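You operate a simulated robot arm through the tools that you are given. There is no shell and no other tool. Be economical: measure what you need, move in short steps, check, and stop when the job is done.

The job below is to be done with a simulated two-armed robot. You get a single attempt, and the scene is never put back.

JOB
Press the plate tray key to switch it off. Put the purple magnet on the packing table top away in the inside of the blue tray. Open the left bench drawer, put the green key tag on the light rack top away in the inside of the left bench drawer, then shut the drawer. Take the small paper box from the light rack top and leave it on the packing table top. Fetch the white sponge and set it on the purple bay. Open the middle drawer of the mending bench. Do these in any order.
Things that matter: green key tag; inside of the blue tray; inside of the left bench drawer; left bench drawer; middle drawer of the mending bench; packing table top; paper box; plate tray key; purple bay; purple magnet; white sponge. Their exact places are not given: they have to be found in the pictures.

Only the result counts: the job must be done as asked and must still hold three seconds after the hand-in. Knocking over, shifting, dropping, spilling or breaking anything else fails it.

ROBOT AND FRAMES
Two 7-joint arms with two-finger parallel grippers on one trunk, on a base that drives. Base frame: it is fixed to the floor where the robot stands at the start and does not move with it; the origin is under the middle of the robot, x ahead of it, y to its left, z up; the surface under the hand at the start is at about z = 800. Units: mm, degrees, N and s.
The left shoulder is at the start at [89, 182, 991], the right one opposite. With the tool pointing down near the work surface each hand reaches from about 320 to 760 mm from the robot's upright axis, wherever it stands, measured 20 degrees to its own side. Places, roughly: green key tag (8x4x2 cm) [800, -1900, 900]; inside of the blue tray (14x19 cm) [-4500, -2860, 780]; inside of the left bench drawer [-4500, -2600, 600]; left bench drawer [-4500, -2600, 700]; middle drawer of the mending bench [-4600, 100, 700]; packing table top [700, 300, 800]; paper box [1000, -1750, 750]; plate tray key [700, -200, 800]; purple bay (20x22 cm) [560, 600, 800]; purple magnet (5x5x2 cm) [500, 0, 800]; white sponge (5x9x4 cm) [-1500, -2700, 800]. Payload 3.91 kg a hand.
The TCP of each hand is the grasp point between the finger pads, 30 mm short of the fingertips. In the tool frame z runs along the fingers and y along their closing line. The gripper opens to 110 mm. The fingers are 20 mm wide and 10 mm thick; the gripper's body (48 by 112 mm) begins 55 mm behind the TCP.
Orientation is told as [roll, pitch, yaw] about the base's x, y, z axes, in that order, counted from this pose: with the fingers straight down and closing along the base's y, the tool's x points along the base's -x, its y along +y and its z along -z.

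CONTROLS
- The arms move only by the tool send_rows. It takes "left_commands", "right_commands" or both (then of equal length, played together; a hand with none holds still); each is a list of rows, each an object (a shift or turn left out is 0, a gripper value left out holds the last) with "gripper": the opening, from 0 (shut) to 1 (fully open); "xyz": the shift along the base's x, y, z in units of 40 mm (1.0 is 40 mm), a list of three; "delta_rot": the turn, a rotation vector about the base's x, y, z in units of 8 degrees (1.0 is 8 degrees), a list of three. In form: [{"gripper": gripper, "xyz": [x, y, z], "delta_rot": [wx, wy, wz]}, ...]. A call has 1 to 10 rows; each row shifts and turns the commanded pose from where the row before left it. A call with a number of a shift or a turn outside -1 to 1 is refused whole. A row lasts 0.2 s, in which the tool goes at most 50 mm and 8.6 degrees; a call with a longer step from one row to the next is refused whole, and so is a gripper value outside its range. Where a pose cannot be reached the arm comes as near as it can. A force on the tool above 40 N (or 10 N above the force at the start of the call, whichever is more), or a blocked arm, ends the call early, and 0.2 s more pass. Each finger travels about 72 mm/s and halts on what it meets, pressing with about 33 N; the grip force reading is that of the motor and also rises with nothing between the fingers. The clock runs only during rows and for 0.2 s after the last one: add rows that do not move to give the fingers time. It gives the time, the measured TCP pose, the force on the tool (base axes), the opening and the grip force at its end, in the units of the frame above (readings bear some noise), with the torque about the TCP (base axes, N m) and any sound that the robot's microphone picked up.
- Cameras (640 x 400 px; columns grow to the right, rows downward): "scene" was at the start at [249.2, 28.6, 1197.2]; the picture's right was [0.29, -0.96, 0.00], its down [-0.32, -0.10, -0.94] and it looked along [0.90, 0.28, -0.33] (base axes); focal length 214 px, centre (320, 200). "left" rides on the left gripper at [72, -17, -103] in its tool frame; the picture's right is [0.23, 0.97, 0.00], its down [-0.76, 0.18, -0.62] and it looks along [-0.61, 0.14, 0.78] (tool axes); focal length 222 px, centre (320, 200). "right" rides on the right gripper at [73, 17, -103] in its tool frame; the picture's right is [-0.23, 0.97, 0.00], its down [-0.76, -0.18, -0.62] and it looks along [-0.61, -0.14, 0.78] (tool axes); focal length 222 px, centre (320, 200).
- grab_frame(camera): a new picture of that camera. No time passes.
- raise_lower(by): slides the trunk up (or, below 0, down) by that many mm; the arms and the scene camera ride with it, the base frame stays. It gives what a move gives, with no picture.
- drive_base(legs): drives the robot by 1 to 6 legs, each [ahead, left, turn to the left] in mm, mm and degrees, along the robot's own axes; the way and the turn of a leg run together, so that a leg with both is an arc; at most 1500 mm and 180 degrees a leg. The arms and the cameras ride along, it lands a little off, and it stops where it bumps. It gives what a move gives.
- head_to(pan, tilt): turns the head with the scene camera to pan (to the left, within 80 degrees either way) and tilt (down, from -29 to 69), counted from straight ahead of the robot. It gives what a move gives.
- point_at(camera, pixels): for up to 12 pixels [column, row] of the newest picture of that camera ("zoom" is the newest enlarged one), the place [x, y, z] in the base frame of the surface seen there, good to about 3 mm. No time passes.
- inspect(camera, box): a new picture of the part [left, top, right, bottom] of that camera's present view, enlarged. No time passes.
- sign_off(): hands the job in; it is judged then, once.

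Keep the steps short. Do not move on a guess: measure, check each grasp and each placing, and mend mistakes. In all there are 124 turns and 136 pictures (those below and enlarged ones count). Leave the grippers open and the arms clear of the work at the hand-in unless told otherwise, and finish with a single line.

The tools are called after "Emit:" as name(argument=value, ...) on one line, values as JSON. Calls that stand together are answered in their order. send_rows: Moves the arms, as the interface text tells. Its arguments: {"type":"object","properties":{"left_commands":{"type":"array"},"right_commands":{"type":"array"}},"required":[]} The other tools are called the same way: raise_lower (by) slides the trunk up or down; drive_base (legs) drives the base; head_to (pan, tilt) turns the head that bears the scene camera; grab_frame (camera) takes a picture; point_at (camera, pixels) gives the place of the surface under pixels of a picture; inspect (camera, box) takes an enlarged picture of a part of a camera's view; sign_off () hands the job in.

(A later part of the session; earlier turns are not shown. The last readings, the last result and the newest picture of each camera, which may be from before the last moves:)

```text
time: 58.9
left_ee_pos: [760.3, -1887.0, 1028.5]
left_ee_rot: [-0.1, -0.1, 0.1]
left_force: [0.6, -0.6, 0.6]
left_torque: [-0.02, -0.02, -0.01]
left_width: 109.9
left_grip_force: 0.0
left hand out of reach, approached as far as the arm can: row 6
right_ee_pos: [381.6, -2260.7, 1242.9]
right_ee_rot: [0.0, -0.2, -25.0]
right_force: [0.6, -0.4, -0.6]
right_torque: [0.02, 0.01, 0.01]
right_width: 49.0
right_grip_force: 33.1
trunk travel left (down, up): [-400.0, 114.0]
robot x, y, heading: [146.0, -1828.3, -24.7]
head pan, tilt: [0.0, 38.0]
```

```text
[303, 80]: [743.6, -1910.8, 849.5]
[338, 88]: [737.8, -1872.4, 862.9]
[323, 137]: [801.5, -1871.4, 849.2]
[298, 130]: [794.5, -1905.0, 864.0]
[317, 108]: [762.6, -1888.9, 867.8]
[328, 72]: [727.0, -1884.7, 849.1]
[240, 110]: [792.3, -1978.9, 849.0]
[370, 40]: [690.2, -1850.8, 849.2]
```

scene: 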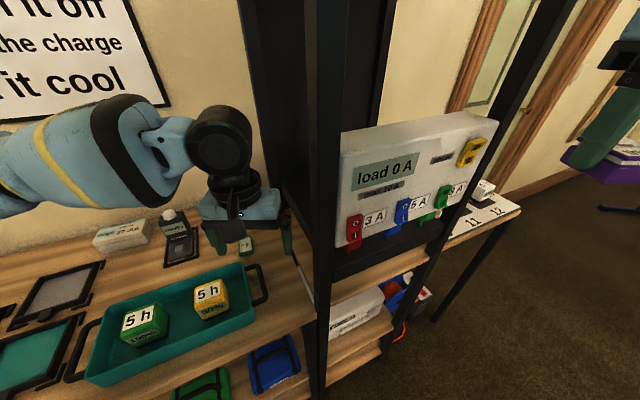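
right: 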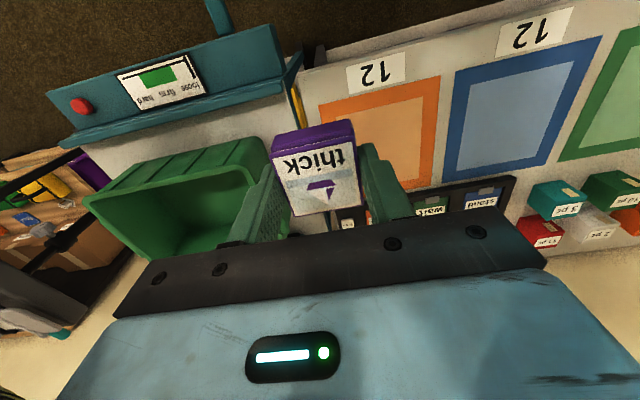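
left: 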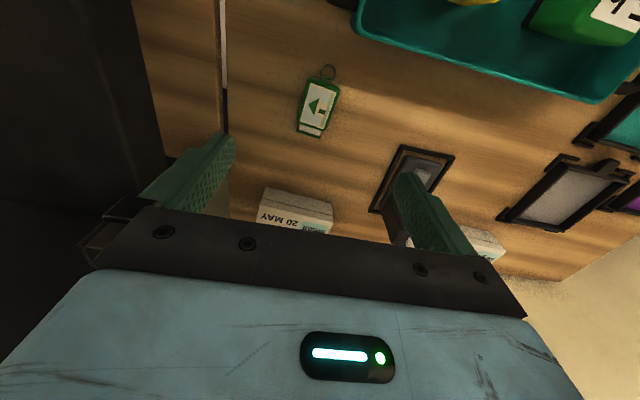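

The tag's centre is (767,-1889) and the rack top is at 849. I'll go down to TCP z 882, then grip.

Emit:
send_rows(left_commands=[{"xyz": [0.1, -0.05, -0.9]}, {"xyz": [0.05, 0, -0.9]}, {"xyz": [0, 0, -0.9]}, {"xyz": [0, 0, -0.7]}, {"xyz": [0, 0, -0.25]}, {"gripper": 0}, {"gripper": 0}, {"gripper": 0}, {"gripper": 0}, {"gripper": 0}])

Emit:
grab_frame(camera="left")

```text
time: 61.1
left_ee_pos: [765.6, -1884.0, 881.4]
left_ee_rot: [-0.1, 0.0, 0.0]
left_force: [-0.2, -0.4, 0.0]
left_torque: [-0.01, 0.02, 0.02]
left_width: 36.7
left_grip_force: 33.0
left hand out of reach, approached as far as the arm can: row 4
right_ee_pos: [381.3, -2260.3, 1242.1]
right_ee_rot: [0.1, -0.1, -25.0]
right_force: [0.4, -0.9, 0.7]
right_torque: [0.02, 0.01, -0.01]
right_width: 49.0
right_grip_force: 32.8
trunk travel left (down, up): [-400.0, 114.0]
robot x, y, heading: [145.5, -1826.2, -24.6]
head pan, tilt: [0.0, 38.0]
```

```text
104 pictures are left
```

left: 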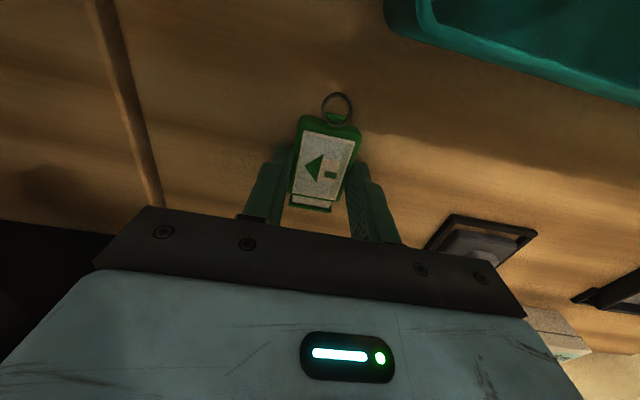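

It's gripped at 36.7 mm. I'll lift and pull back away from the rack.

Emit:
send_rows(left_commands=[{"xyz": [0, 0, 0.6]}, {"xyz": [0, 0, 0.9]}, {"xyz": [0, 0, 0.9]}, {"xyz": [-0.3, 0.3, 0.9]}, {"xyz": [-0.8, 0.5, 0.4]}, {"xyz": [-0.8, 0.5, 0.4]}, {"xyz": [-0.8, 0.5, 0.4]}, {"xyz": [-0.8, 0.5, 0.4]}])

Emit:
grab_frame(camera="left")

Emit:
grab_frame(camera="scene")

```text
time: 62.9
left_ee_pos: [623.7, -1788.8, 1080.7]
left_ee_rot: [-0.1, -0.1, 0.1]
left_force: [-0.9, -0.5, -1.4]
left_torque: [0.01, -0.02, 0.0]
left_width: 36.5
left_grip_force: 32.7
right_ee_pos: [380.0, -2260.0, 1243.2]
right_ee_rot: [0.1, -0.1, -24.9]
right_force: [0.4, -0.5, -0.7]
right_torque: [-0.03, -0.03, -0.02]
right_width: 49.2
right_grip_force: 33.3
trunk travel left (down, up): [-400.0, 114.0]
robot x, y, heading: [148.0, -1825.2, -24.7]
head pan, tilt: [0.0, 38.0]
```

```text
103 pictures are left
```

left: 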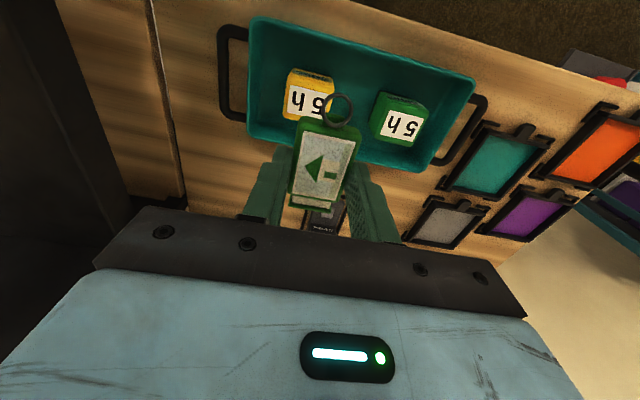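

```text
102 pictures are left
```

scene: 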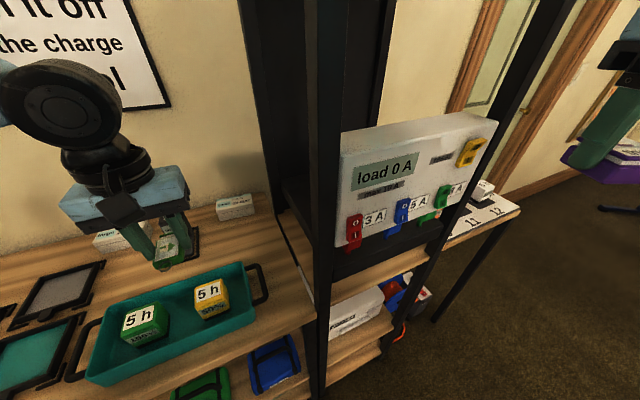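

The tag is held and the rack is undisturbed. I'll back away, then turn right and look around for the way across the room.

Emit:
drive_base(legs=[[-600, 0, 0], [0, 0, -70]])

Emit:
head_to(pan=0, tilt=15)

Emit:
grab_frame(camera="scene")

Emit:
head_to(pan=-70, tilt=15)

Emit:
grab_frame(camera="scene")

```text
time: 69.3
left_ee_pos: [-195.6, -2007.4, 1079.8]
left_ee_rot: [-0.1, 0.0, -69.2]
left_force: [-0.7, -0.3, -0.6]
left_torque: [0.03, 0.02, -0.01]
left_width: 36.5
left_grip_force: 33.1
right_ee_pos: [-723.1, -1948.2, 1242.8]
right_ee_rot: [0.1, -0.1, -94.2]
right_force: [-0.1, 0.1, -0.9]
right_torque: [0.02, -0.02, -0.01]
right_width: 48.9
right_grip_force: 33.0
trunk travel left (down, up): [-400.0, 114.0]
robot x, y, heading: [-397.9, -1572.8, -93.7]
head pan, tilt: [0.0, 38.0]
```

```text
time: 70.2
left_ee_pos: [-194.9, -2008.0, 1078.9]
left_ee_rot: [0.0, 0.0, -69.1]
left_force: [-1.0, 0.8, -0.1]
left_torque: [0.01, 0.01, 0.02]
left_width: 36.7
left_grip_force: 33.2
right_ee_pos: [-722.8, -1948.5, 1243.9]
right_ee_rot: [0.0, -0.1, -94.2]
right_force: [-0.1, -0.7, -0.7]
right_torque: [0.02, -0.01, 0.01]
right_width: 48.9
right_grip_force: 33.3
trunk travel left (down, up): [-400.0, 114.0]
robot x, y, heading: [-401.5, -1573.9, -94.3]
head pan, tilt: [0.0, 15.0]
```

```text
101 pictures are left
```

scene: 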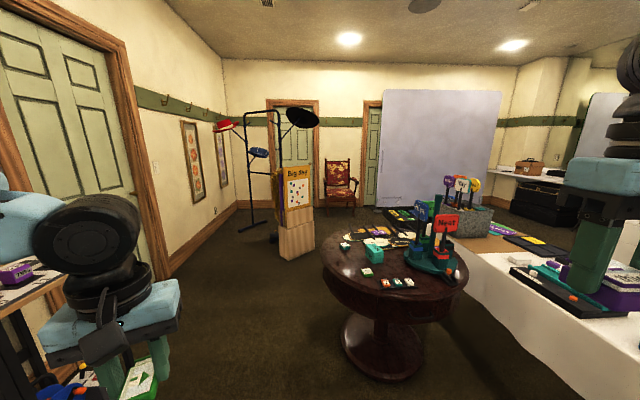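

```text
time: 71.6
left_ee_pos: [-196.0, -2007.8, 1079.6]
left_ee_rot: [-0.1, -0.1, -69.1]
left_force: [0.3, -0.8, 0.0]
left_torque: [0.01, -0.01, 0.01]
left_width: 36.7
left_grip_force: 33.1
right_ee_pos: [-722.2, -1949.2, 1243.1]
right_ee_rot: [0.1, 0.0, -94.1]
right_force: [-0.7, -0.6, -1.7]
right_torque: [0.02, 0.0, 0.01]
right_width: 49.1
right_grip_force: 33.0
trunk travel left (down, up): [-400.0, 114.0]
robot x, y, heading: [-401.6, -1573.5, -93.9]
head pan, tilt: [-70.0, 15.0]
```

```text
100 pictures are left
```

scene: 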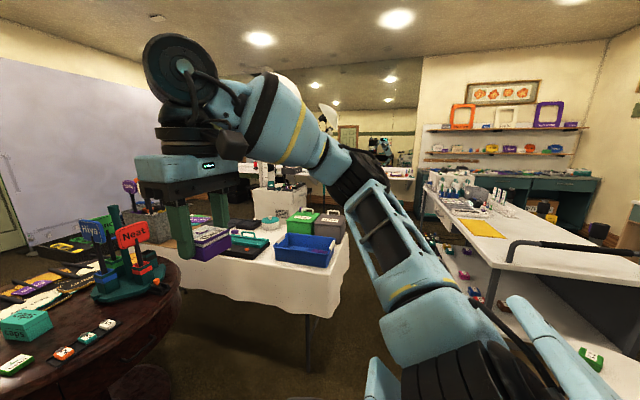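

A white-cloth table lies ahead on the way, another white table is to the right, and benches stand at the far wall. I'll measure some landmarks.

Emit:
point_at(camera="scene", pixels=[[306, 310], [350, 262], [305, 345], [425, 195], [465, 235], [500, 280], [590, 190], [505, 175], [560, 190], [470, 165], [300, 200], [190, 270]])

Emit:
inspect(camera="scene", box=[320, 100, 640, 300])

```text
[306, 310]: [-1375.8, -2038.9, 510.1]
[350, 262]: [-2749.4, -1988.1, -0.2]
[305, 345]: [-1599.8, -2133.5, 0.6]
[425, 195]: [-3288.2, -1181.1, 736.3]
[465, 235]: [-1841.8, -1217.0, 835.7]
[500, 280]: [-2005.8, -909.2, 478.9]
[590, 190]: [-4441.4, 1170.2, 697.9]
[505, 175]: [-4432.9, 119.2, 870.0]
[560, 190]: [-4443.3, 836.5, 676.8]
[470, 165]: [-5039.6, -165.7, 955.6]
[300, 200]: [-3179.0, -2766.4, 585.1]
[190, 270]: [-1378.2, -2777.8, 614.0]
```

```text
2.00 times, centred on (480, 200) of scene
```

zoom: 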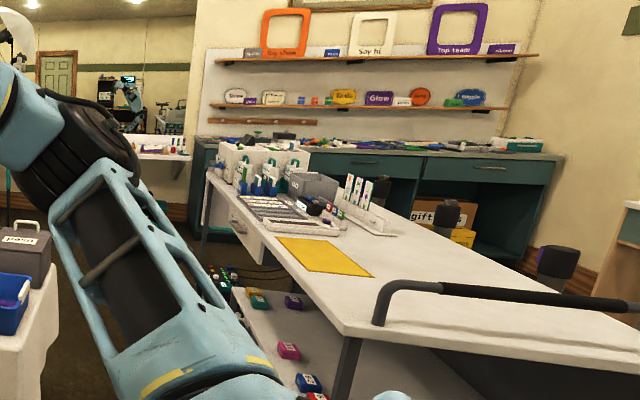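

The aisle runs between the white-cloth table (y below about -2040) and the white table (y above about -1217). I'll raise the trunk for clearance, face -x, and drive down the middle at about y -1625.

Emit:
raise_lower(by=100)

Emit:
drive_base(legs=[[0, 0, -86], [900, 50, 0]])

Emit:
head_to(pan=15, tilt=22)

Emit:
grab_frame(camera="scene")

```text
time: 73.0
left_ee_pos: [-196.1, -2009.0, 1177.9]
left_ee_rot: [0.0, 0.1, -69.1]
left_force: [-0.2, 0.4, -0.5]
left_torque: [0.01, 0.03, 0.03]
left_width: 36.6
left_grip_force: 32.5
right_ee_pos: [-722.4, -1949.5, 1340.3]
right_ee_rot: [0.2, 0.1, -94.0]
right_force: [0.4, -0.6, -0.4]
right_torque: [-0.01, -0.01, -0.02]
right_width: 49.0
right_grip_force: 33.1
trunk travel left (down, up): [-500.0, 14.0]
robot x, y, heading: [-402.0, -1571.0, -93.8]
head pan, tilt: [-70.0, 15.0]
```

```text
time: 81.3
left_ee_pos: [-1717.2, -1893.5, 1179.8]
left_ee_rot: [-0.2, -0.1, -153.9]
left_force: [0.1, -0.6, -1.0]
left_torque: [0.02, 0.0, -0.02]
left_width: 36.6
left_grip_force: 32.9
right_ee_pos: [-1707.4, -1361.4, 1341.8]
right_ee_rot: [0.1, -0.1, -178.9]
right_force: [-0.3, 0.2, -0.2]
right_torque: [-0.02, 0.01, 0.0]
right_width: 49.1
right_grip_force: 33.3
trunk travel left (down, up): [-500.0, 14.0]
robot x, y, heading: [-1302.1, -1647.5, -178.5]
head pan, tilt: [-70.0, 15.0]
```

```text
time: 82.9
left_ee_pos: [-1718.7, -1891.2, 1179.5]
left_ee_rot: [-0.1, 0.0, -153.9]
left_force: [0.0, 1.2, 0.5]
left_torque: [-0.03, 0.02, -0.01]
left_width: 36.8
left_grip_force: 33.1
right_ee_pos: [-1706.8, -1361.2, 1342.2]
right_ee_rot: [0.2, -0.1, -178.8]
right_force: [0.0, 0.8, -0.3]
right_torque: [-0.03, 0.0, -0.01]
right_width: 49.2
right_grip_force: 33.4
trunk travel left (down, up): [-500.0, 14.0]
robot x, y, heading: [-1307.3, -1648.7, -178.5]
head pan, tilt: [15.0, 22.0]
```

```text
98 pictures are left
```

scene: 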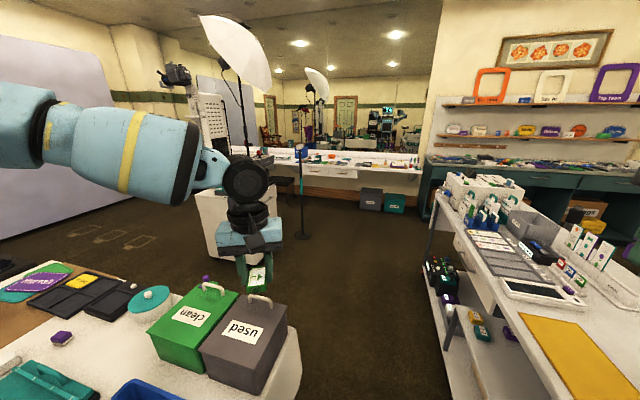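

The aisle is clear. I'll look at the far counter and measure points along it.

Emit:
inspect(camera="scene", box=[190, 130, 440, 270])

Emit:
point_at(camera="scene", pixels=[[280, 163], [330, 168], [400, 172], [302, 235], [370, 200], [430, 190], [300, 370], [440, 200], [500, 270], [215, 240], [390, 250]])

```text
2.56 times, centred on (315, 200) of scene
```

zoom: 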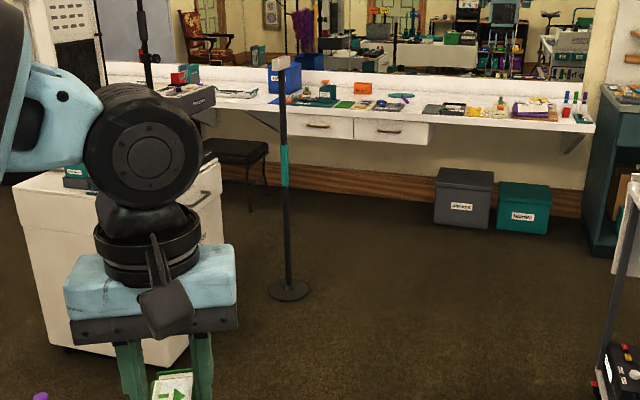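

```text
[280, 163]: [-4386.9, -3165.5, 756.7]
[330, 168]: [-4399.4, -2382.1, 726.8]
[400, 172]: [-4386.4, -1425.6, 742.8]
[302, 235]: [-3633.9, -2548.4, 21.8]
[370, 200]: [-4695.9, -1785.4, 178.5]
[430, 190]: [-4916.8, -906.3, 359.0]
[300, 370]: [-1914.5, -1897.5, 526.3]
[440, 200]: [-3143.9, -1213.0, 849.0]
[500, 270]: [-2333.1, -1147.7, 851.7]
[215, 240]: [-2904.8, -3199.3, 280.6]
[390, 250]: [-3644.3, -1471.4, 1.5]
```

The counter has two drawers at about x -4390, and a pole stands at (-3634,-2548). I'll drive on through the middle of the aisle at about y -1570 and stop beyond it.

Emit:
drive_base(legs=[[0, -80, -1.5], [1000, 0, 0], [800, 0, 0]])

Emit:
head_to(pan=35, tilt=22)

Emit:
grab_frame(camera="scene")

Emit:
head_to(pan=-35, tilt=22)

Emit:
grab_frame(camera="scene")

```text
time: 92.8
left_ee_pos: [-3499.3, -1788.9, 1180.3]
left_ee_rot: [-0.1, -0.1, -155.7]
left_force: [0.0, -0.5, -1.1]
left_torque: [0.01, 0.0, 0.01]
left_width: 36.7
left_grip_force: 32.8
right_ee_pos: [-3471.7, -1259.3, 1343.5]
right_ee_rot: [0.1, -0.1, 179.4]
right_force: [0.1, -0.1, -0.2]
right_torque: [0.01, 0.03, -0.02]
right_width: 49.1
right_grip_force: 33.2
trunk travel left (down, up): [-500.0, 14.0]
robot x, y, heading: [-3078.8, -1557.3, 179.4]
head pan, tilt: [15.0, 22.0]
```

```text
time: 93.7
left_ee_pos: [-3500.0, -1788.4, 1178.3]
left_ee_rot: [-0.2, -0.1, -155.7]
left_force: [-0.5, -0.3, -1.1]
left_torque: [0.0, 0.0, 0.01]
left_width: 36.9
left_grip_force: 32.9
right_ee_pos: [-3472.7, -1259.6, 1342.3]
right_ee_rot: [0.1, -0.2, 179.5]
right_force: [0.8, -0.6, 0.8]
right_torque: [0.03, 0.02, 0.01]
right_width: 49.1
right_grip_force: 33.4
trunk travel left (down, up): [-500.0, 14.0]
robot x, y, heading: [-3078.9, -1555.2, 179.3]
head pan, tilt: [35.0, 22.0]
```

```text
96 pictures are left
```

scene: 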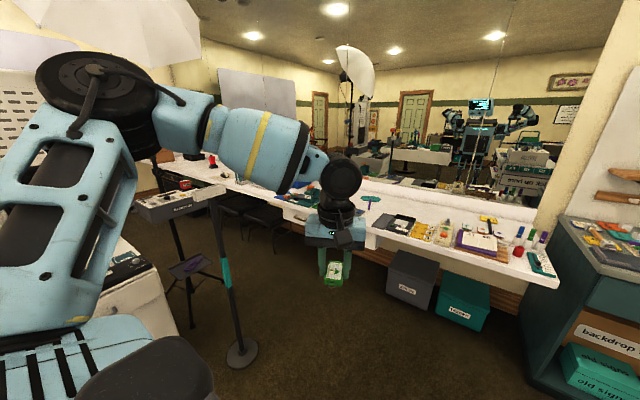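

```text
time: 95.1
left_ee_pos: [-3499.9, -1788.3, 1179.2]
left_ee_rot: [-0.1, 0.0, -155.6]
left_force: [0.2, 0.3, -1.0]
left_torque: [0.02, 0.0, 0.0]
left_width: 36.3
left_grip_force: 33.0
right_ee_pos: [-3472.2, -1258.4, 1342.6]
right_ee_rot: [0.1, -0.2, 179.4]
right_force: [0.2, -0.2, -0.3]
right_torque: [0.03, -0.01, 0.0]
right_width: 49.5
right_grip_force: 32.9
trunk travel left (down, up): [-500.0, 14.0]
robot x, y, heading: [-3079.5, -1562.5, 179.3]
head pan, tilt: [-35.0, 22.0]
```

```text
95 pictures are left
```

scene: 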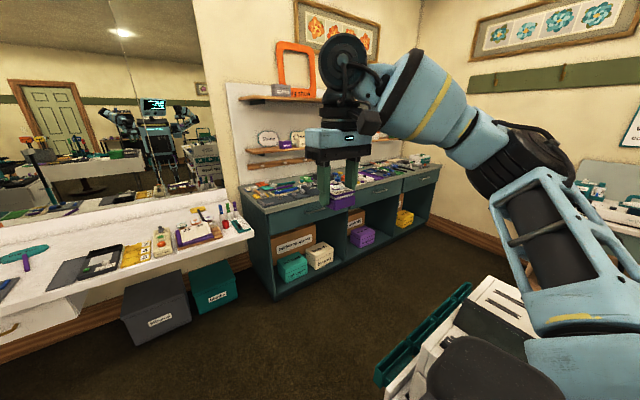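

The teal mending bench is at the right of that view. The left bench comes first: I'll drive ahead 700 mm, then left 600 mm, staying clear of the pole.

Emit:
drive_base(legs=[[700, 0, 0.7], [0, 600, 0]])

Emit:
head_to(pan=25, tilt=38)

Emit:
grab_frame(camera="scene")

```text
time: 104.2
left_ee_pos: [-4187.3, -2393.9, 1179.4]
left_ee_rot: [-0.1, -0.1, -154.4]
left_force: [-0.2, -0.1, -0.5]
left_torque: [-0.01, -0.04, -0.01]
left_width: 36.9
left_grip_force: 33.3
right_ee_pos: [-4171.3, -1863.2, 1342.3]
right_ee_rot: [0.1, -0.1, -179.2]
right_force: [0.1, 0.0, 0.5]
right_torque: [-0.03, 0.01, 0.01]
right_width: 49.3
right_grip_force: 32.6
trunk travel left (down, up): [-500.0, 14.0]
robot x, y, heading: [-3771.6, -2152.8, -178.9]
head pan, tilt: [-35.0, 22.0]
```

```text
time: 105.5
left_ee_pos: [-4185.9, -2394.5, 1178.7]
left_ee_rot: [-0.1, -0.2, -154.3]
left_force: [0.0, 0.0, 0.0]
left_torque: [-0.01, 0.01, -0.01]
left_width: 36.6
left_grip_force: 32.8
right_ee_pos: [-4171.0, -1863.5, 1342.7]
right_ee_rot: [0.1, 0.0, -179.3]
right_force: [-0.1, -0.5, -0.3]
right_torque: [0.0, 0.02, 0.0]
right_width: 48.9
right_grip_force: 32.8
trunk travel left (down, up): [-500.0, 14.0]
robot x, y, heading: [-3773.8, -2152.9, -178.9]
head pan, tilt: [25.0, 38.0]
```

```text
94 pictures are left
```

scene: 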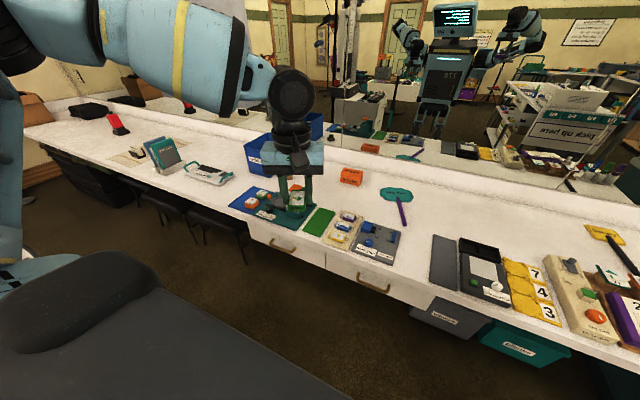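

Both drawers are in view: the left handle is at (283,247) and the right one at (372,285). Something blue sits behind the hand at (265,150). I'll zoom in and measure.

Emit:
inspect(camera="scene", box=[220, 100, 420, 310])

Emit:
point_at(camera="scene", pixels=[[283, 247], [272, 241], [297, 251], [372, 285], [248, 222], [325, 262], [250, 215], [247, 145], [310, 118], [262, 178], [325, 145], [350, 178]])

Emit:
inspect(camera="left", box=[0, 0, 640, 400])

```text
1.90 times, centred on (320, 205) of scene
```

zoom: 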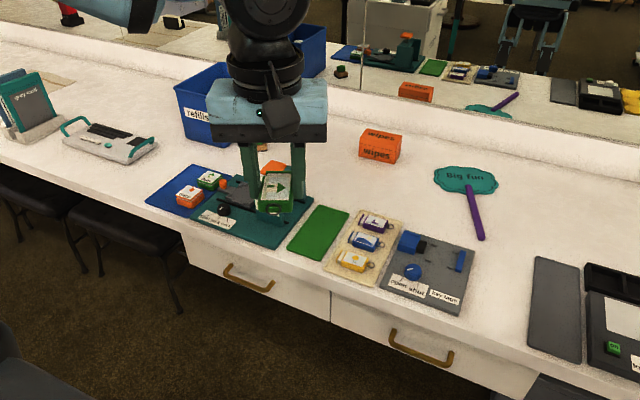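

```text
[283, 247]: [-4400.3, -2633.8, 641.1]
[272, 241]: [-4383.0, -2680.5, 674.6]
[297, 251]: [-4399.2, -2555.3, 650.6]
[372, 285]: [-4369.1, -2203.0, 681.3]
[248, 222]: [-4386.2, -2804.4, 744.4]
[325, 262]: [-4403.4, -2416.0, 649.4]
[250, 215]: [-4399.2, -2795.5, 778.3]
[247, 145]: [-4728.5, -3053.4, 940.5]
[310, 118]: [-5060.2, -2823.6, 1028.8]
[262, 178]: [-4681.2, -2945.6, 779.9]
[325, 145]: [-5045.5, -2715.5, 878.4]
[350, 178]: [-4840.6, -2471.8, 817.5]
```

```text
1.00 times, centred on (320, 200) of left (not enlarged: the box is as wide or as high as the picture)
```

zoom: 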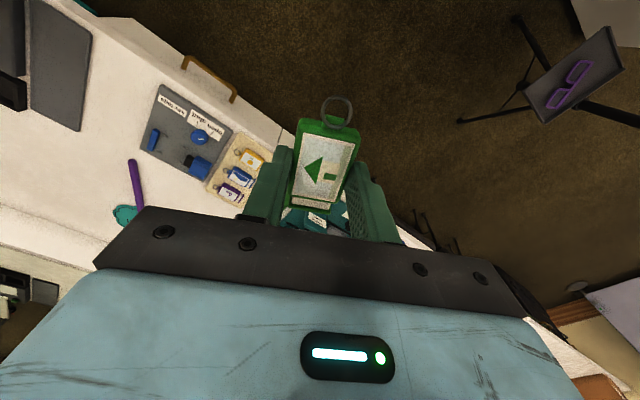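

The flat blue piece at about scene (252,200) may be the "blue tray"; the deep bin behind it reads "refills". I need a better view, so I'll move the left hand to the right and look left as well, to find the stand.

Emit:
send_rows(left_commands=[{"xyz": [0.5, 0.8, 0.2]}, {"xyz": [0.5, 0.8, 0.2]}, {"xyz": [0.3, 0.8, 0]}])

Emit:
inspect(camera="scene", box=[190, 120, 390, 270])

Emit:
head_to(pan=75, tilt=38)

Emit:
grab_frame(camera="scene")

```text
time: 106.3
left_ee_pos: [-4136.5, -2297.2, 1196.0]
left_ee_rot: [0.1, -0.1, -154.2]
left_force: [-0.3, 0.3, -0.7]
left_torque: [-0.01, -0.02, -0.05]
left_width: 36.7
left_grip_force: 33.0
right_ee_pos: [-4173.9, -1864.4, 1341.6]
right_ee_rot: [0.0, 0.0, -179.2]
right_force: [0.4, -0.3, -0.5]
right_torque: [0.03, 0.01, -0.01]
right_width: 49.0
right_grip_force: 33.1
trunk travel left (down, up): [-500.0, 14.0]
robot x, y, heading: [-3773.2, -2157.8, -178.8]
head pan, tilt: [25.0, 38.0]
```

```text
2.67 times, centred on (290, 195) of scene
```

zoom: 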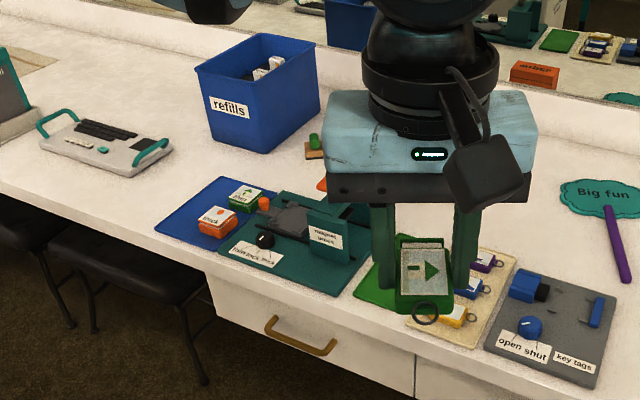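

```text
time: 107.5
left_ee_pos: [-4135.5, -2296.9, 1195.7]
left_ee_rot: [-0.1, -0.1, -154.3]
left_force: [0.3, -1.0, 0.3]
left_torque: [0.0, -0.02, 0.04]
left_width: 36.3
left_grip_force: 33.4
right_ee_pos: [-4172.1, -1862.4, 1342.5]
right_ee_rot: [0.1, -0.1, -179.2]
right_force: [-0.6, 0.7, -0.1]
right_torque: [0.01, 0.02, 0.0]
right_width: 49.2
right_grip_force: 33.0
trunk travel left (down, up): [-500.0, 14.0]
robot x, y, heading: [-3768.4, -2154.6, -179.0]
head pan, tilt: [75.0, 38.0]
```

```text
90 pictures are left
```

scene: 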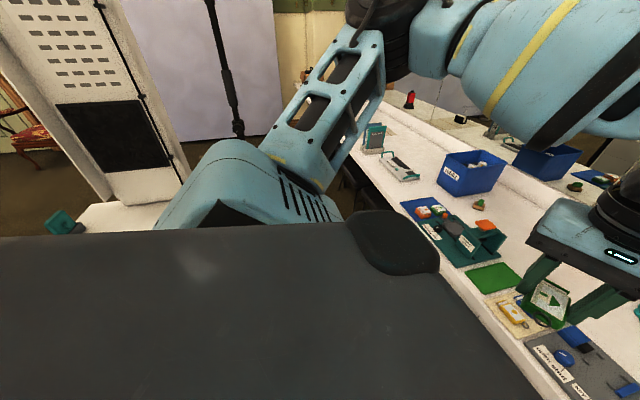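

I'll measure the flat blue piece, the bin and the boxes in the last enlarged picture.

Emit:
point_at(camera="zoom", pixels=[[185, 235], [235, 180], [210, 200], [160, 228], [262, 186], [216, 212], [247, 193], [262, 90], [255, 45], [300, 335], [200, 64], [318, 70]])

Emit:
inspect(camera="scene", box=[380, 140, 540, 270])

```text
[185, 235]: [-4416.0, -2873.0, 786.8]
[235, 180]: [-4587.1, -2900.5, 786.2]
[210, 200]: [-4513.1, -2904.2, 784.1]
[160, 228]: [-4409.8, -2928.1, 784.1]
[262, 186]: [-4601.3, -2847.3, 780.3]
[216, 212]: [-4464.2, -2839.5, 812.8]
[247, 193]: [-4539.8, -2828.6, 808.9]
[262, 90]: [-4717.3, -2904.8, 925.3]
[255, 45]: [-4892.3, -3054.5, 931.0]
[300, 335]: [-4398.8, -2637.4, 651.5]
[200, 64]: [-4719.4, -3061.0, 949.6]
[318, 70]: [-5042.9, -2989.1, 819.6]
```

```text
3.08 times, centred on (460, 205) of scene
```

zoom: 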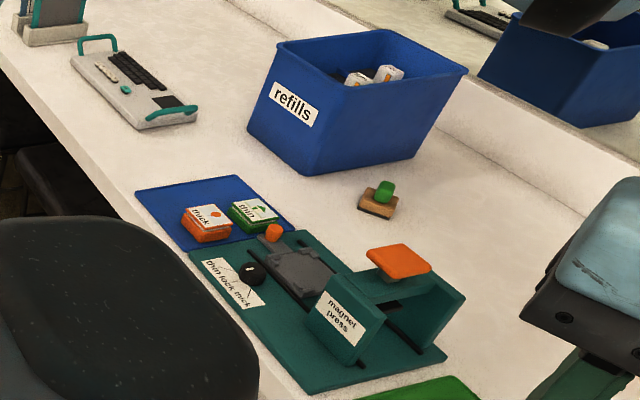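

The flat blue piece spans x -4410…-4600, which matches 14x19 cm at (-4500,-2860), so it is the blue tray. Two magnets are already in it. I'll measure the free room.

Emit:
point_at(camera="zoom", pixels=[[139, 192], [237, 177], [292, 228], [188, 248], [165, 215], [185, 230], [184, 217], [228, 208], [262, 202], [190, 190], [220, 185], [160, 200]])

```text
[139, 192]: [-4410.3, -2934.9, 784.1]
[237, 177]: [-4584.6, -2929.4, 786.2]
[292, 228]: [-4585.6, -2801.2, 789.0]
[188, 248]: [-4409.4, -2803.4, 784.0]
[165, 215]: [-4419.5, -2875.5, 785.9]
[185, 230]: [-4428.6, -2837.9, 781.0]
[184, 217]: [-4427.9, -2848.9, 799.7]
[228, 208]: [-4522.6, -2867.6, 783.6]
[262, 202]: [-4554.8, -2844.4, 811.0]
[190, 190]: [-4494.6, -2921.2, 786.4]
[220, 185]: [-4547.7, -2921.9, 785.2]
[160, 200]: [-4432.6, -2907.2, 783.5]
```

Free room in the tray is a strip y -2937…-2868. The magnet can go at (-4500,-2904) with the fingers closing along x. A stand and the pole block the far left, so I'll stand at about (-3990,-2430), turned to heading -127°.

Emit:
drive_base(legs=[[225, 270, 0], [0, 0, 52]])

Emit:
head_to(pan=0, tilt=42)

Emit:
grab_frame(camera="scene")

```text
time: 112.8
left_ee_pos: [-4095.5, -2801.4, 1195.7]
left_ee_rot: [-0.1, -0.2, -101.2]
left_force: [0.6, -0.7, -0.5]
left_torque: [0.02, 0.03, -0.01]
left_width: 36.6
left_grip_force: 32.5
right_ee_pos: [-4464.8, -2569.4, 1342.6]
right_ee_rot: [0.1, -0.1, -126.0]
right_force: [0.9, -0.5, -0.4]
right_torque: [0.04, 0.0, -0.03]
right_width: 49.0
right_grip_force: 33.1
trunk travel left (down, up): [-500.0, 14.0]
robot x, y, heading: [-3992.8, -2427.2, -125.9]
head pan, tilt: [75.0, 38.0]
```

```text
time: 114.3
left_ee_pos: [-4094.7, -2802.8, 1196.3]
left_ee_rot: [-0.1, -0.1, -101.1]
left_force: [0.2, 0.2, 0.1]
left_torque: [-0.04, 0.02, 0.0]
left_width: 36.8
left_grip_force: 32.7
right_ee_pos: [-4463.5, -2571.0, 1342.2]
right_ee_rot: [0.0, -0.1, -126.1]
right_force: [-0.1, -0.7, -0.6]
right_torque: [-0.05, -0.03, -0.01]
right_width: 49.3
right_grip_force: 32.6
trunk travel left (down, up): [-500.0, 14.0]
robot x, y, heading: [-3994.1, -2425.9, -125.8]
head pan, tilt: [0.0, 42.0]
```

```text
88 pictures are left
```

scene: 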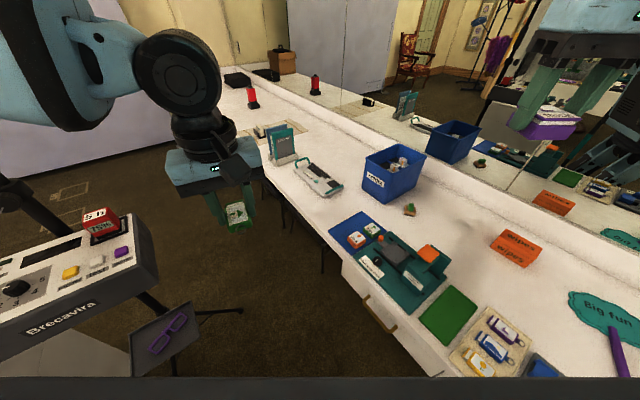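

I'm in place. Before lowering the trunk I'll check where the "Brecavira" stand is, and re-measure the tray.

Emit:
point_at(camera="scene", pixels=[[155, 260], [100, 240], [150, 330], [105, 215], [352, 240], [366, 229], [348, 218], [375, 230], [362, 250], [335, 232], [430, 250], [395, 235]])

Emit:
inspect(camera="scene", box=[310, 190, 470, 330])

```text
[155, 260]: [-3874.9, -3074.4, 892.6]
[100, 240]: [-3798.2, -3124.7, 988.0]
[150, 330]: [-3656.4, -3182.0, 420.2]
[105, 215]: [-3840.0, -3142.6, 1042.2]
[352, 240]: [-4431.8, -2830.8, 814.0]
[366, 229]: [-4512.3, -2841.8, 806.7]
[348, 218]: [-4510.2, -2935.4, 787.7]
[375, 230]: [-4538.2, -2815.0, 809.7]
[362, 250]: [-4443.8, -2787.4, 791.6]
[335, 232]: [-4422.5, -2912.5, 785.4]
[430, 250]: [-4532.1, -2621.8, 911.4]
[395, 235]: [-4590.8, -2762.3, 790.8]
```

```text
2.86 times, centred on (390, 260) of scene
```

zoom: 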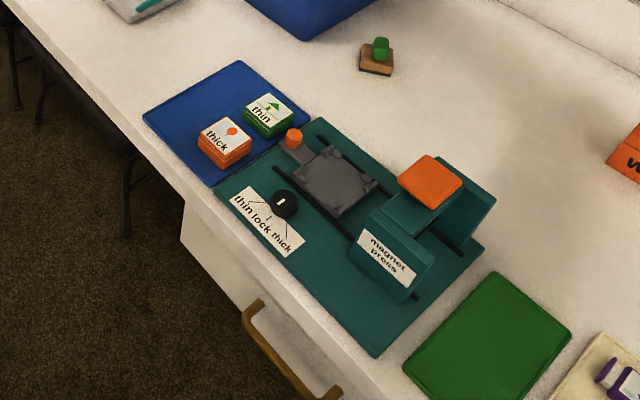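

Emit:
point_at(camera="zoom", pixels=[[146, 117], [238, 64], [192, 108], [200, 150], [196, 140], [221, 168], [243, 119], [243, 105], [268, 138], [215, 95], [306, 118], [213, 184]])

Emit:
raise_lower(by=-180)

```text
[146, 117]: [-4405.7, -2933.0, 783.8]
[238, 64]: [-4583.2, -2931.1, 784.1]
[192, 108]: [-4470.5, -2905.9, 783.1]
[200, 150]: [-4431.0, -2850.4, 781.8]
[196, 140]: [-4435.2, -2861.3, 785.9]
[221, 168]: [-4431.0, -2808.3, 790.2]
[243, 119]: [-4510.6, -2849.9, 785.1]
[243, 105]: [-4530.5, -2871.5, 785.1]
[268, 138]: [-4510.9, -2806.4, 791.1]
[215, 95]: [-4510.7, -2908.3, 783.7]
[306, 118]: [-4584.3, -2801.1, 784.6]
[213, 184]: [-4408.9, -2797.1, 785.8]
```

```text
time: 116.3
left_ee_pos: [-4095.0, -2801.3, 1016.2]
left_ee_rot: [-0.1, -0.2, -101.1]
left_force: [-0.8, -0.1, 0.2]
left_torque: [0.0, -0.01, 0.04]
left_width: 36.7
left_grip_force: 32.6
right_ee_pos: [-4464.7, -2570.6, 1162.9]
right_ee_rot: [0.0, -0.2, -126.1]
right_force: [0.5, 0.5, -1.0]
right_torque: [-0.03, 0.01, -0.02]
right_width: 49.2
right_grip_force: 32.9
trunk travel left (down, up): [-320.0, 194.0]
robot x, y, heading: [-3991.1, -2423.4, -126.0]
head pan, tilt: [0.0, 42.0]
```

The free strip is y -2933…-2856. I'll move the right hand above (-4495,-2898), turning +36° to yaw -90, at about z 950.

Emit:
send_rows(right_commands=[{"xyz": [-0.075, -0.82, -0.53], "delta_rot": [0, 0, 0.45]}, {"xyz": [-0.075, -0.82, -0.53], "delta_rot": [0, 0, 0.45]}, {"xyz": [-0.075, -0.82, -0.53], "delta_rot": [0, 0, 0.45]}, {"xyz": [-0.075, -0.82, -0.53], "delta_rot": [0, 0, 0.45]}, {"xyz": [-0.075, -0.82, -0.53], "delta_rot": [0, 0, 0.45]}, {"xyz": [-0.075, -0.82, -0.53], "delta_rot": [0, 0, 0.45]}, {"xyz": [-0.075, -0.82, -0.53], "delta_rot": [0, 0, 0.45]}, {"xyz": [-0.075, -0.82, -0.53], "delta_rot": [0, 0, 0.45]}, {"xyz": [-0.075, -0.82, -0.53], "delta_rot": [0, 0, 0.45]}, {"xyz": [-0.075, -0.82, -0.53], "delta_rot": [0, 0, 0.45]}])

Emit:
grab_frame(camera="right")

Emit:
grab_frame(camera="scene")

```text
time: 118.5
left_ee_pos: [-4095.2, -2801.5, 1016.3]
left_ee_rot: [-0.1, 0.0, -101.2]
left_force: [-0.3, -0.2, -0.2]
left_torque: [0.01, -0.01, 0.02]
left_width: 36.7
left_grip_force: 32.8
right_ee_pos: [-4490.7, -2864.8, 974.1]
right_ee_rot: [0.1, -0.1, -93.6]
right_force: [-0.2, 0.4, 0.0]
right_torque: [-0.03, -0.02, -0.01]
right_width: 49.1
right_grip_force: 32.8
right hand out of reach, approached as far as the arm can: row 10
trunk travel left (down, up): [-320.0, 194.0]
robot x, y, heading: [-3994.3, -2421.3, -125.9]
head pan, tilt: [0.0, 42.0]
```

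```text
86 pictures are left
```

right: 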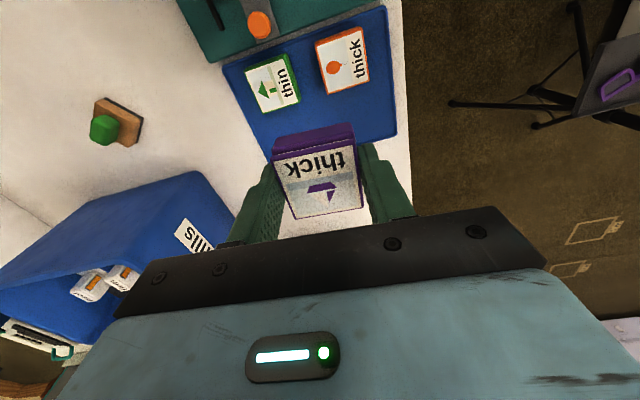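

```text
85 pictures are left
```

scene: 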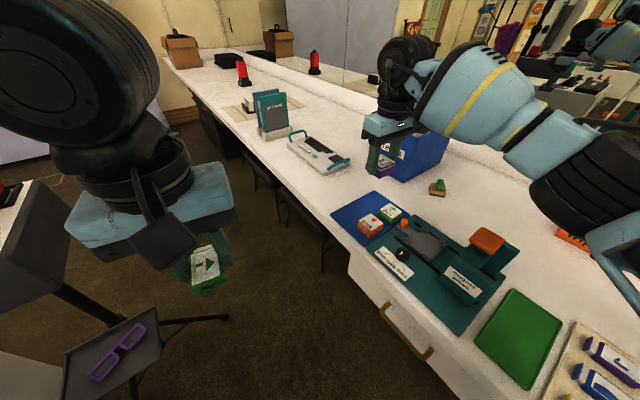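

It stopped short at its limit (y -2865, yaw -93.6). Going down should extend the reach, so I'll descend to z 890 while moving the last 33 mm in -y.

Emit:
send_rows(right_commands=[{"xyz": [-0.02, 0, -0.9], "delta_rot": [0, 0, 0.2]}, {"xyz": [-0.02, -0.2, -0.9], "delta_rot": [0, 0, 0.25]}, {"xyz": [-0.02, -0.35, -0.2]}, {"xyz": [0, -0.3, 0]}])

Emit:
grab_frame(camera="right")

```text
time: 119.5
left_ee_pos: [-4095.6, -2801.7, 1016.6]
left_ee_rot: [-0.2, 0.0, -101.2]
left_force: [0.2, -0.5, 0.0]
left_torque: [0.02, 0.0, 0.02]
left_width: 36.9
left_grip_force: 32.7
right_ee_pos: [-4493.5, -2864.8, 937.7]
right_ee_rot: [0.2, -0.1, -92.1]
right_force: [0.0, 0.4, -0.8]
right_torque: [0.03, -0.01, -0.01]
right_width: 48.8
right_grip_force: 33.1
right hand out of reach, approached as far as the arm can: row 2, 3, 4
trunk travel left (down, up): [-320.0, 194.0]
robot x, y, heading: [-3996.8, -2420.6, -126.1]
head pan, tilt: [0.0, 42.0]
```

```text
84 pictures are left
```

right: 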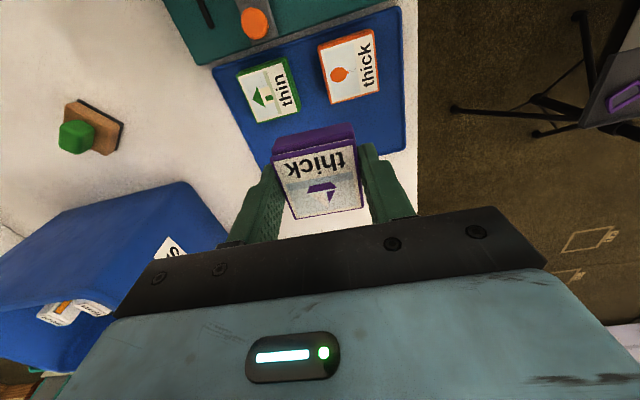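

It's at the reach limit, so I'll drive the base 45 mm ahead and re-check.

Emit:
drive_base(legs=[[50, 0, 0]])

```text
time: 120.4
left_ee_pos: [-4124.4, -2843.0, 1015.6]
left_ee_rot: [0.0, -0.1, -101.1]
left_force: [-0.7, -0.3, -0.8]
left_torque: [0.02, -0.01, -0.03]
left_width: 36.6
left_grip_force: 33.2
right_ee_pos: [-4522.8, -2906.2, 937.3]
right_ee_rot: [0.1, 0.0, -92.0]
right_force: [0.0, -0.3, -1.0]
right_torque: [0.0, -0.03, -0.01]
right_width: 49.0
right_grip_force: 33.3
trunk travel left (down, up): [-320.0, 194.0]
robot x, y, heading: [-4024.4, -2464.1, -126.1]
head pan, tilt: [0.0, 42.0]
```

Now at (-4523,-2906). I'll shift to (-4497,-2899), correct the yaw by 2°, and lower to z 850.

Emit:
send_rows(right_commands=[{"xyz": [0.65, 0.18, 0], "delta_rot": [0, 0, 0.25]}, {"xyz": [0, 0, -0.8]}, {"xyz": [0, 0, -0.8]}, {"xyz": [0, 0, -0.6]}])

Emit:
grab_frame(camera="right")

Emit:
inspect(camera="scene", box=[300, 100, 500, 260])

```text
time: 121.4
left_ee_pos: [-4125.0, -2842.0, 1016.0]
left_ee_rot: [-0.1, -0.1, -101.1]
left_force: [0.0, -1.2, -0.9]
left_torque: [0.02, 0.01, 0.01]
left_width: 36.8
left_grip_force: 32.9
right_ee_pos: [-4494.0, -2895.7, 847.5]
right_ee_rot: [0.1, 0.0, -90.2]
right_force: [-0.5, -0.4, -1.1]
right_torque: [0.01, -0.04, 0.02]
right_width: 48.9
right_grip_force: 33.0
trunk travel left (down, up): [-320.0, 194.0]
robot x, y, heading: [-4018.2, -2458.9, -126.1]
head pan, tilt: [0.0, 42.0]
```

```text
83 pictures are left
```

right: 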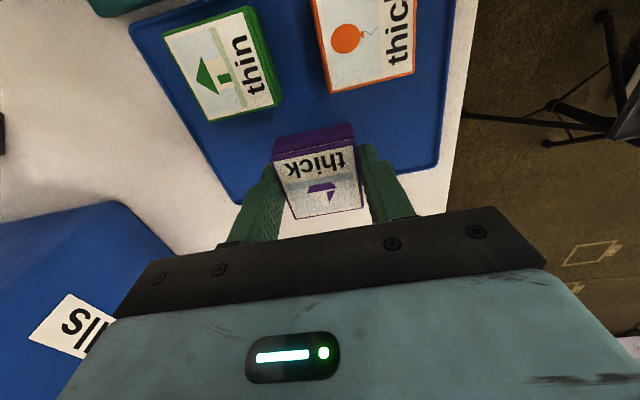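

```text
2.50 times, centred on (400, 180) of scene
```

zoom: 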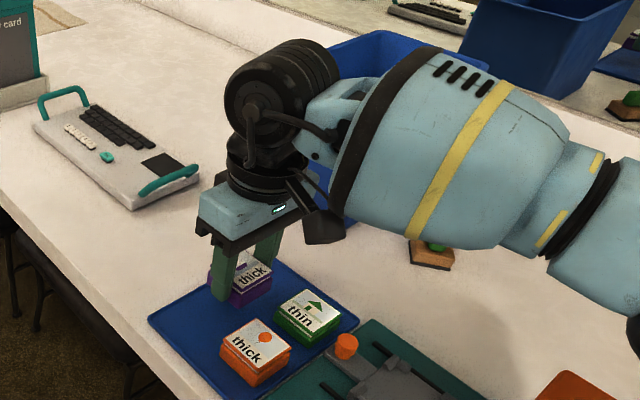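

The magnet is over the free left part of the tray. I'll lower it onto the tray until it touches, at about z 820.

Emit:
send_rows(right_commands=[{"xyz": [0, 0, -0.4]}, {"xyz": [0, 0, -0.2]}, {"xyz": [0, 0, -0.05]}, {}])

Emit:
inspect(camera="scene", box=[310, 170, 430, 260])

```text
time: 122.4
left_ee_pos: [-4124.2, -2841.5, 1017.4]
left_ee_rot: [0.0, 0.0, -101.1]
left_force: [0.2, 0.2, -0.8]
left_torque: [-0.01, 0.01, -0.03]
left_width: 36.5
left_grip_force: 33.0
right_ee_pos: [-4494.7, -2896.3, 824.0]
right_ee_rot: [0.1, -0.1, -90.1]
right_force: [-0.1, 0.0, -0.3]
right_torque: [-0.03, 0.0, -0.02]
right_width: 48.8
right_grip_force: 32.6
trunk travel left (down, up): [-320.0, 194.0]
robot x, y, heading: [-4023.6, -2460.3, -125.9]
head pan, tilt: [0.0, 42.0]
```

```text
4.44 times, centred on (370, 215) of scene
```

zoom: 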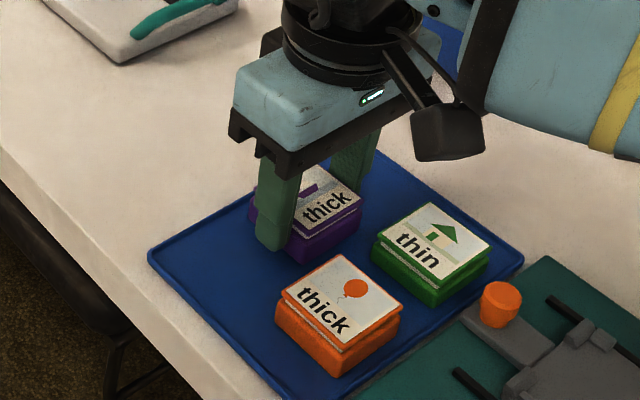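

Almost down, with no contact force yet. I'll lower in 1–2 mm steps.

Emit:
send_rows(right_commands=[{"xyz": [0, 0, -0.05]}, {"xyz": [0, 0, -0.05]}, {}])

```text
time: 123.2
left_ee_pos: [-4124.5, -2841.3, 1016.9]
left_ee_rot: [-0.2, -0.1, -101.1]
left_force: [0.0, -0.4, -0.7]
left_torque: [-0.01, -0.02, 0.04]
left_width: 36.7
left_grip_force: 33.2
right_ee_pos: [-4496.2, -2896.3, 820.4]
right_ee_rot: [0.1, -0.1, -90.1]
right_force: [-0.6, -0.3, 0.3]
right_torque: [0.03, 0.02, 0.06]
right_width: 48.9
right_grip_force: 33.0
trunk travel left (down, up): [-320.0, 194.0]
robot x, y, heading: [-4018.7, -2461.9, -125.9]
head pan, tilt: [0.0, 42.0]
```

Emit:
send_rows(right_commands=[{"xyz": [0, 0, -0.05]}, {}])

```text
time: 123.8
left_ee_pos: [-4123.8, -2842.2, 1016.5]
left_ee_rot: [-0.1, -0.1, -101.1]
left_force: [0.4, -0.4, -0.9]
left_torque: [0.03, -0.01, 0.0]
left_width: 36.4
left_grip_force: 32.6
right_ee_pos: [-4496.5, -2896.6, 818.2]
right_ee_rot: [0.1, -0.2, -90.0]
right_force: [0.2, 0.4, 3.8]
right_torque: [0.12, 0.09, 0.02]
right_width: 48.9
right_grip_force: 33.1
trunk travel left (down, up): [-320.0, 194.0]
robot x, y, heading: [-4022.4, -2464.3, -126.3]
head pan, tilt: [0.0, 42.0]
```

Contact: 3.8 N up. I'll open the fingers (there's free room along x), lift away and check.

Emit:
send_rows(right_commands=[{"gripper": 0.7}, {"gripper": 0.7}, {"gripper": 0.7}, {"xyz": [0, 0, 0.7]}, {"xyz": [0, 0, 0.9]}, {"xyz": [0, 0, 0.9]}, {"xyz": [0, 0.5, 0.6]}, {"xyz": [0, 0.8, 0.3]}])

Emit:
inspect(camera="scene", box=[310, 170, 430, 260])

Emit:
grab_frame(camera="scene")

```text
time: 125.6
left_ee_pos: [-4123.5, -2840.6, 1017.3]
left_ee_rot: [-0.1, -0.2, -101.1]
left_force: [-0.8, 0.9, -0.2]
left_torque: [-0.02, -0.01, 0.02]
left_width: 36.9
left_grip_force: 33.3
right_ee_pos: [-4495.7, -2844.0, 955.1]
right_ee_rot: [0.1, -0.1, -90.0]
right_force: [0.4, 0.8, -0.1]
right_torque: [-0.03, 0.0, -0.02]
right_width: 76.8
right_grip_force: 0.1
trunk travel left (down, up): [-320.0, 194.0]
robot x, y, heading: [-4019.3, -2461.0, -125.7]
head pan, tilt: [0.0, 42.0]
```

```text
4.44 times, centred on (370, 215) of scene
```

zoom: 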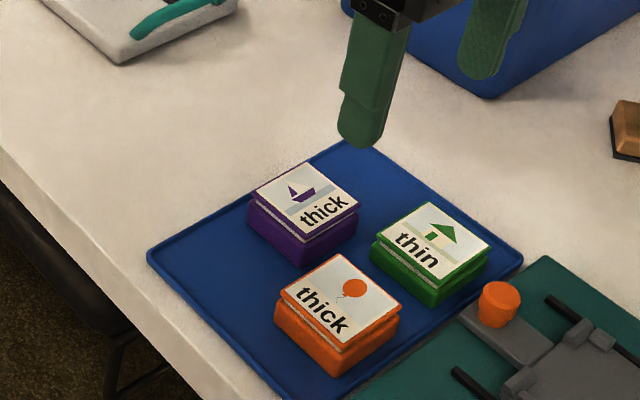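

```text
79 pictures are left
```

scene: 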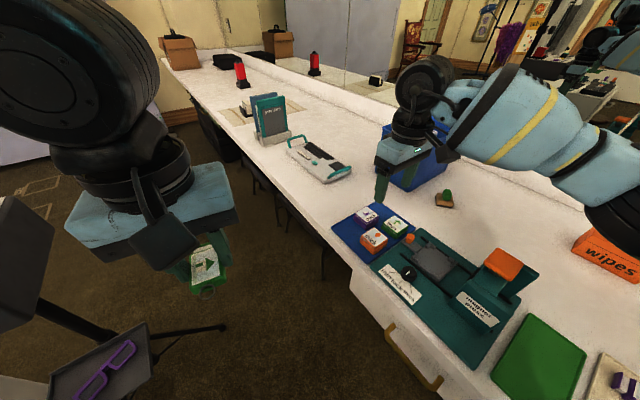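

The magnet sits squarely in the tray. Next is the left drawer: I'll zoom in on its handle at about (412,355) and measure it.

Emit:
inspect(camera="scene", box=[350, 280, 470, 400])

Emit:
grab_frame(camera="right")

```text
3.33 times, centred on (410, 340) of scene
```

zoom: 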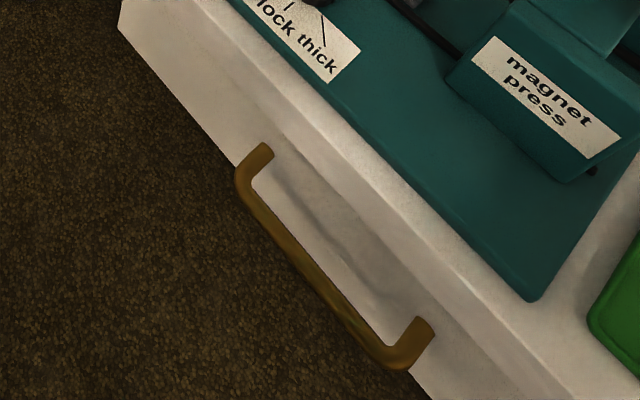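

```text
77 pictures are left
```

right: 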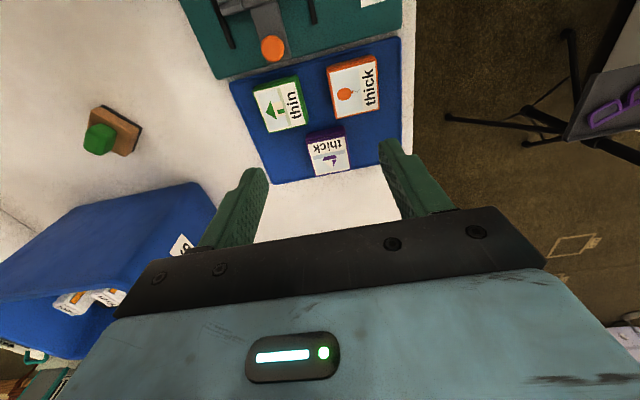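

Emit:
point_at(camera="zoom", pixels=[[246, 185], [265, 150], [290, 250], [340, 310], [395, 360], [425, 325], [262, 200], [330, 250], [350, 220], [150, 60], [420, 250], [300, 235]])

```text
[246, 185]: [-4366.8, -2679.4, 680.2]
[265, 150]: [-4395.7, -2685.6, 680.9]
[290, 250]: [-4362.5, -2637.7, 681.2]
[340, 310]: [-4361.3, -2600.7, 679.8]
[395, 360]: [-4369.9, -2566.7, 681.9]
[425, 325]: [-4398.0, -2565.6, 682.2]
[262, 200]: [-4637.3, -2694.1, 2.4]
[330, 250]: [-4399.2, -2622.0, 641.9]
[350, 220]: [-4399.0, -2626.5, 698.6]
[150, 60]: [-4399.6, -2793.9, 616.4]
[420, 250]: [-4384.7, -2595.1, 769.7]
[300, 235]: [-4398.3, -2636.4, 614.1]
```

The bar is at x -4367, z 677, y -2680…-2567, with a gap of about 27 mm to the face. The left arm suits this drawer best with the robot facing -x, but it holds the tag. So I'll set the tag down briefly on free counter, open the drawer with the left hand, then put the tag in. First I'll raise the right hand and pull it in.

Emit:
send_rows(right_commands="[{\"xyz\": [0, 0, 0.9]}, {\"xyz\": [0.3, 0.4, 0.8]}, {\"xyz\": [0.5, 0.5, 0.7]}, {\"xyz\": [0.5, 0.5, 0.7]}, {\"xyz\": [0.5, 0.6, 0.5]}, {\"xyz\": [0.5, 0.6, 0.3]}], \"gripper\": 1}]")

```text
refused: the rows could not be read
```

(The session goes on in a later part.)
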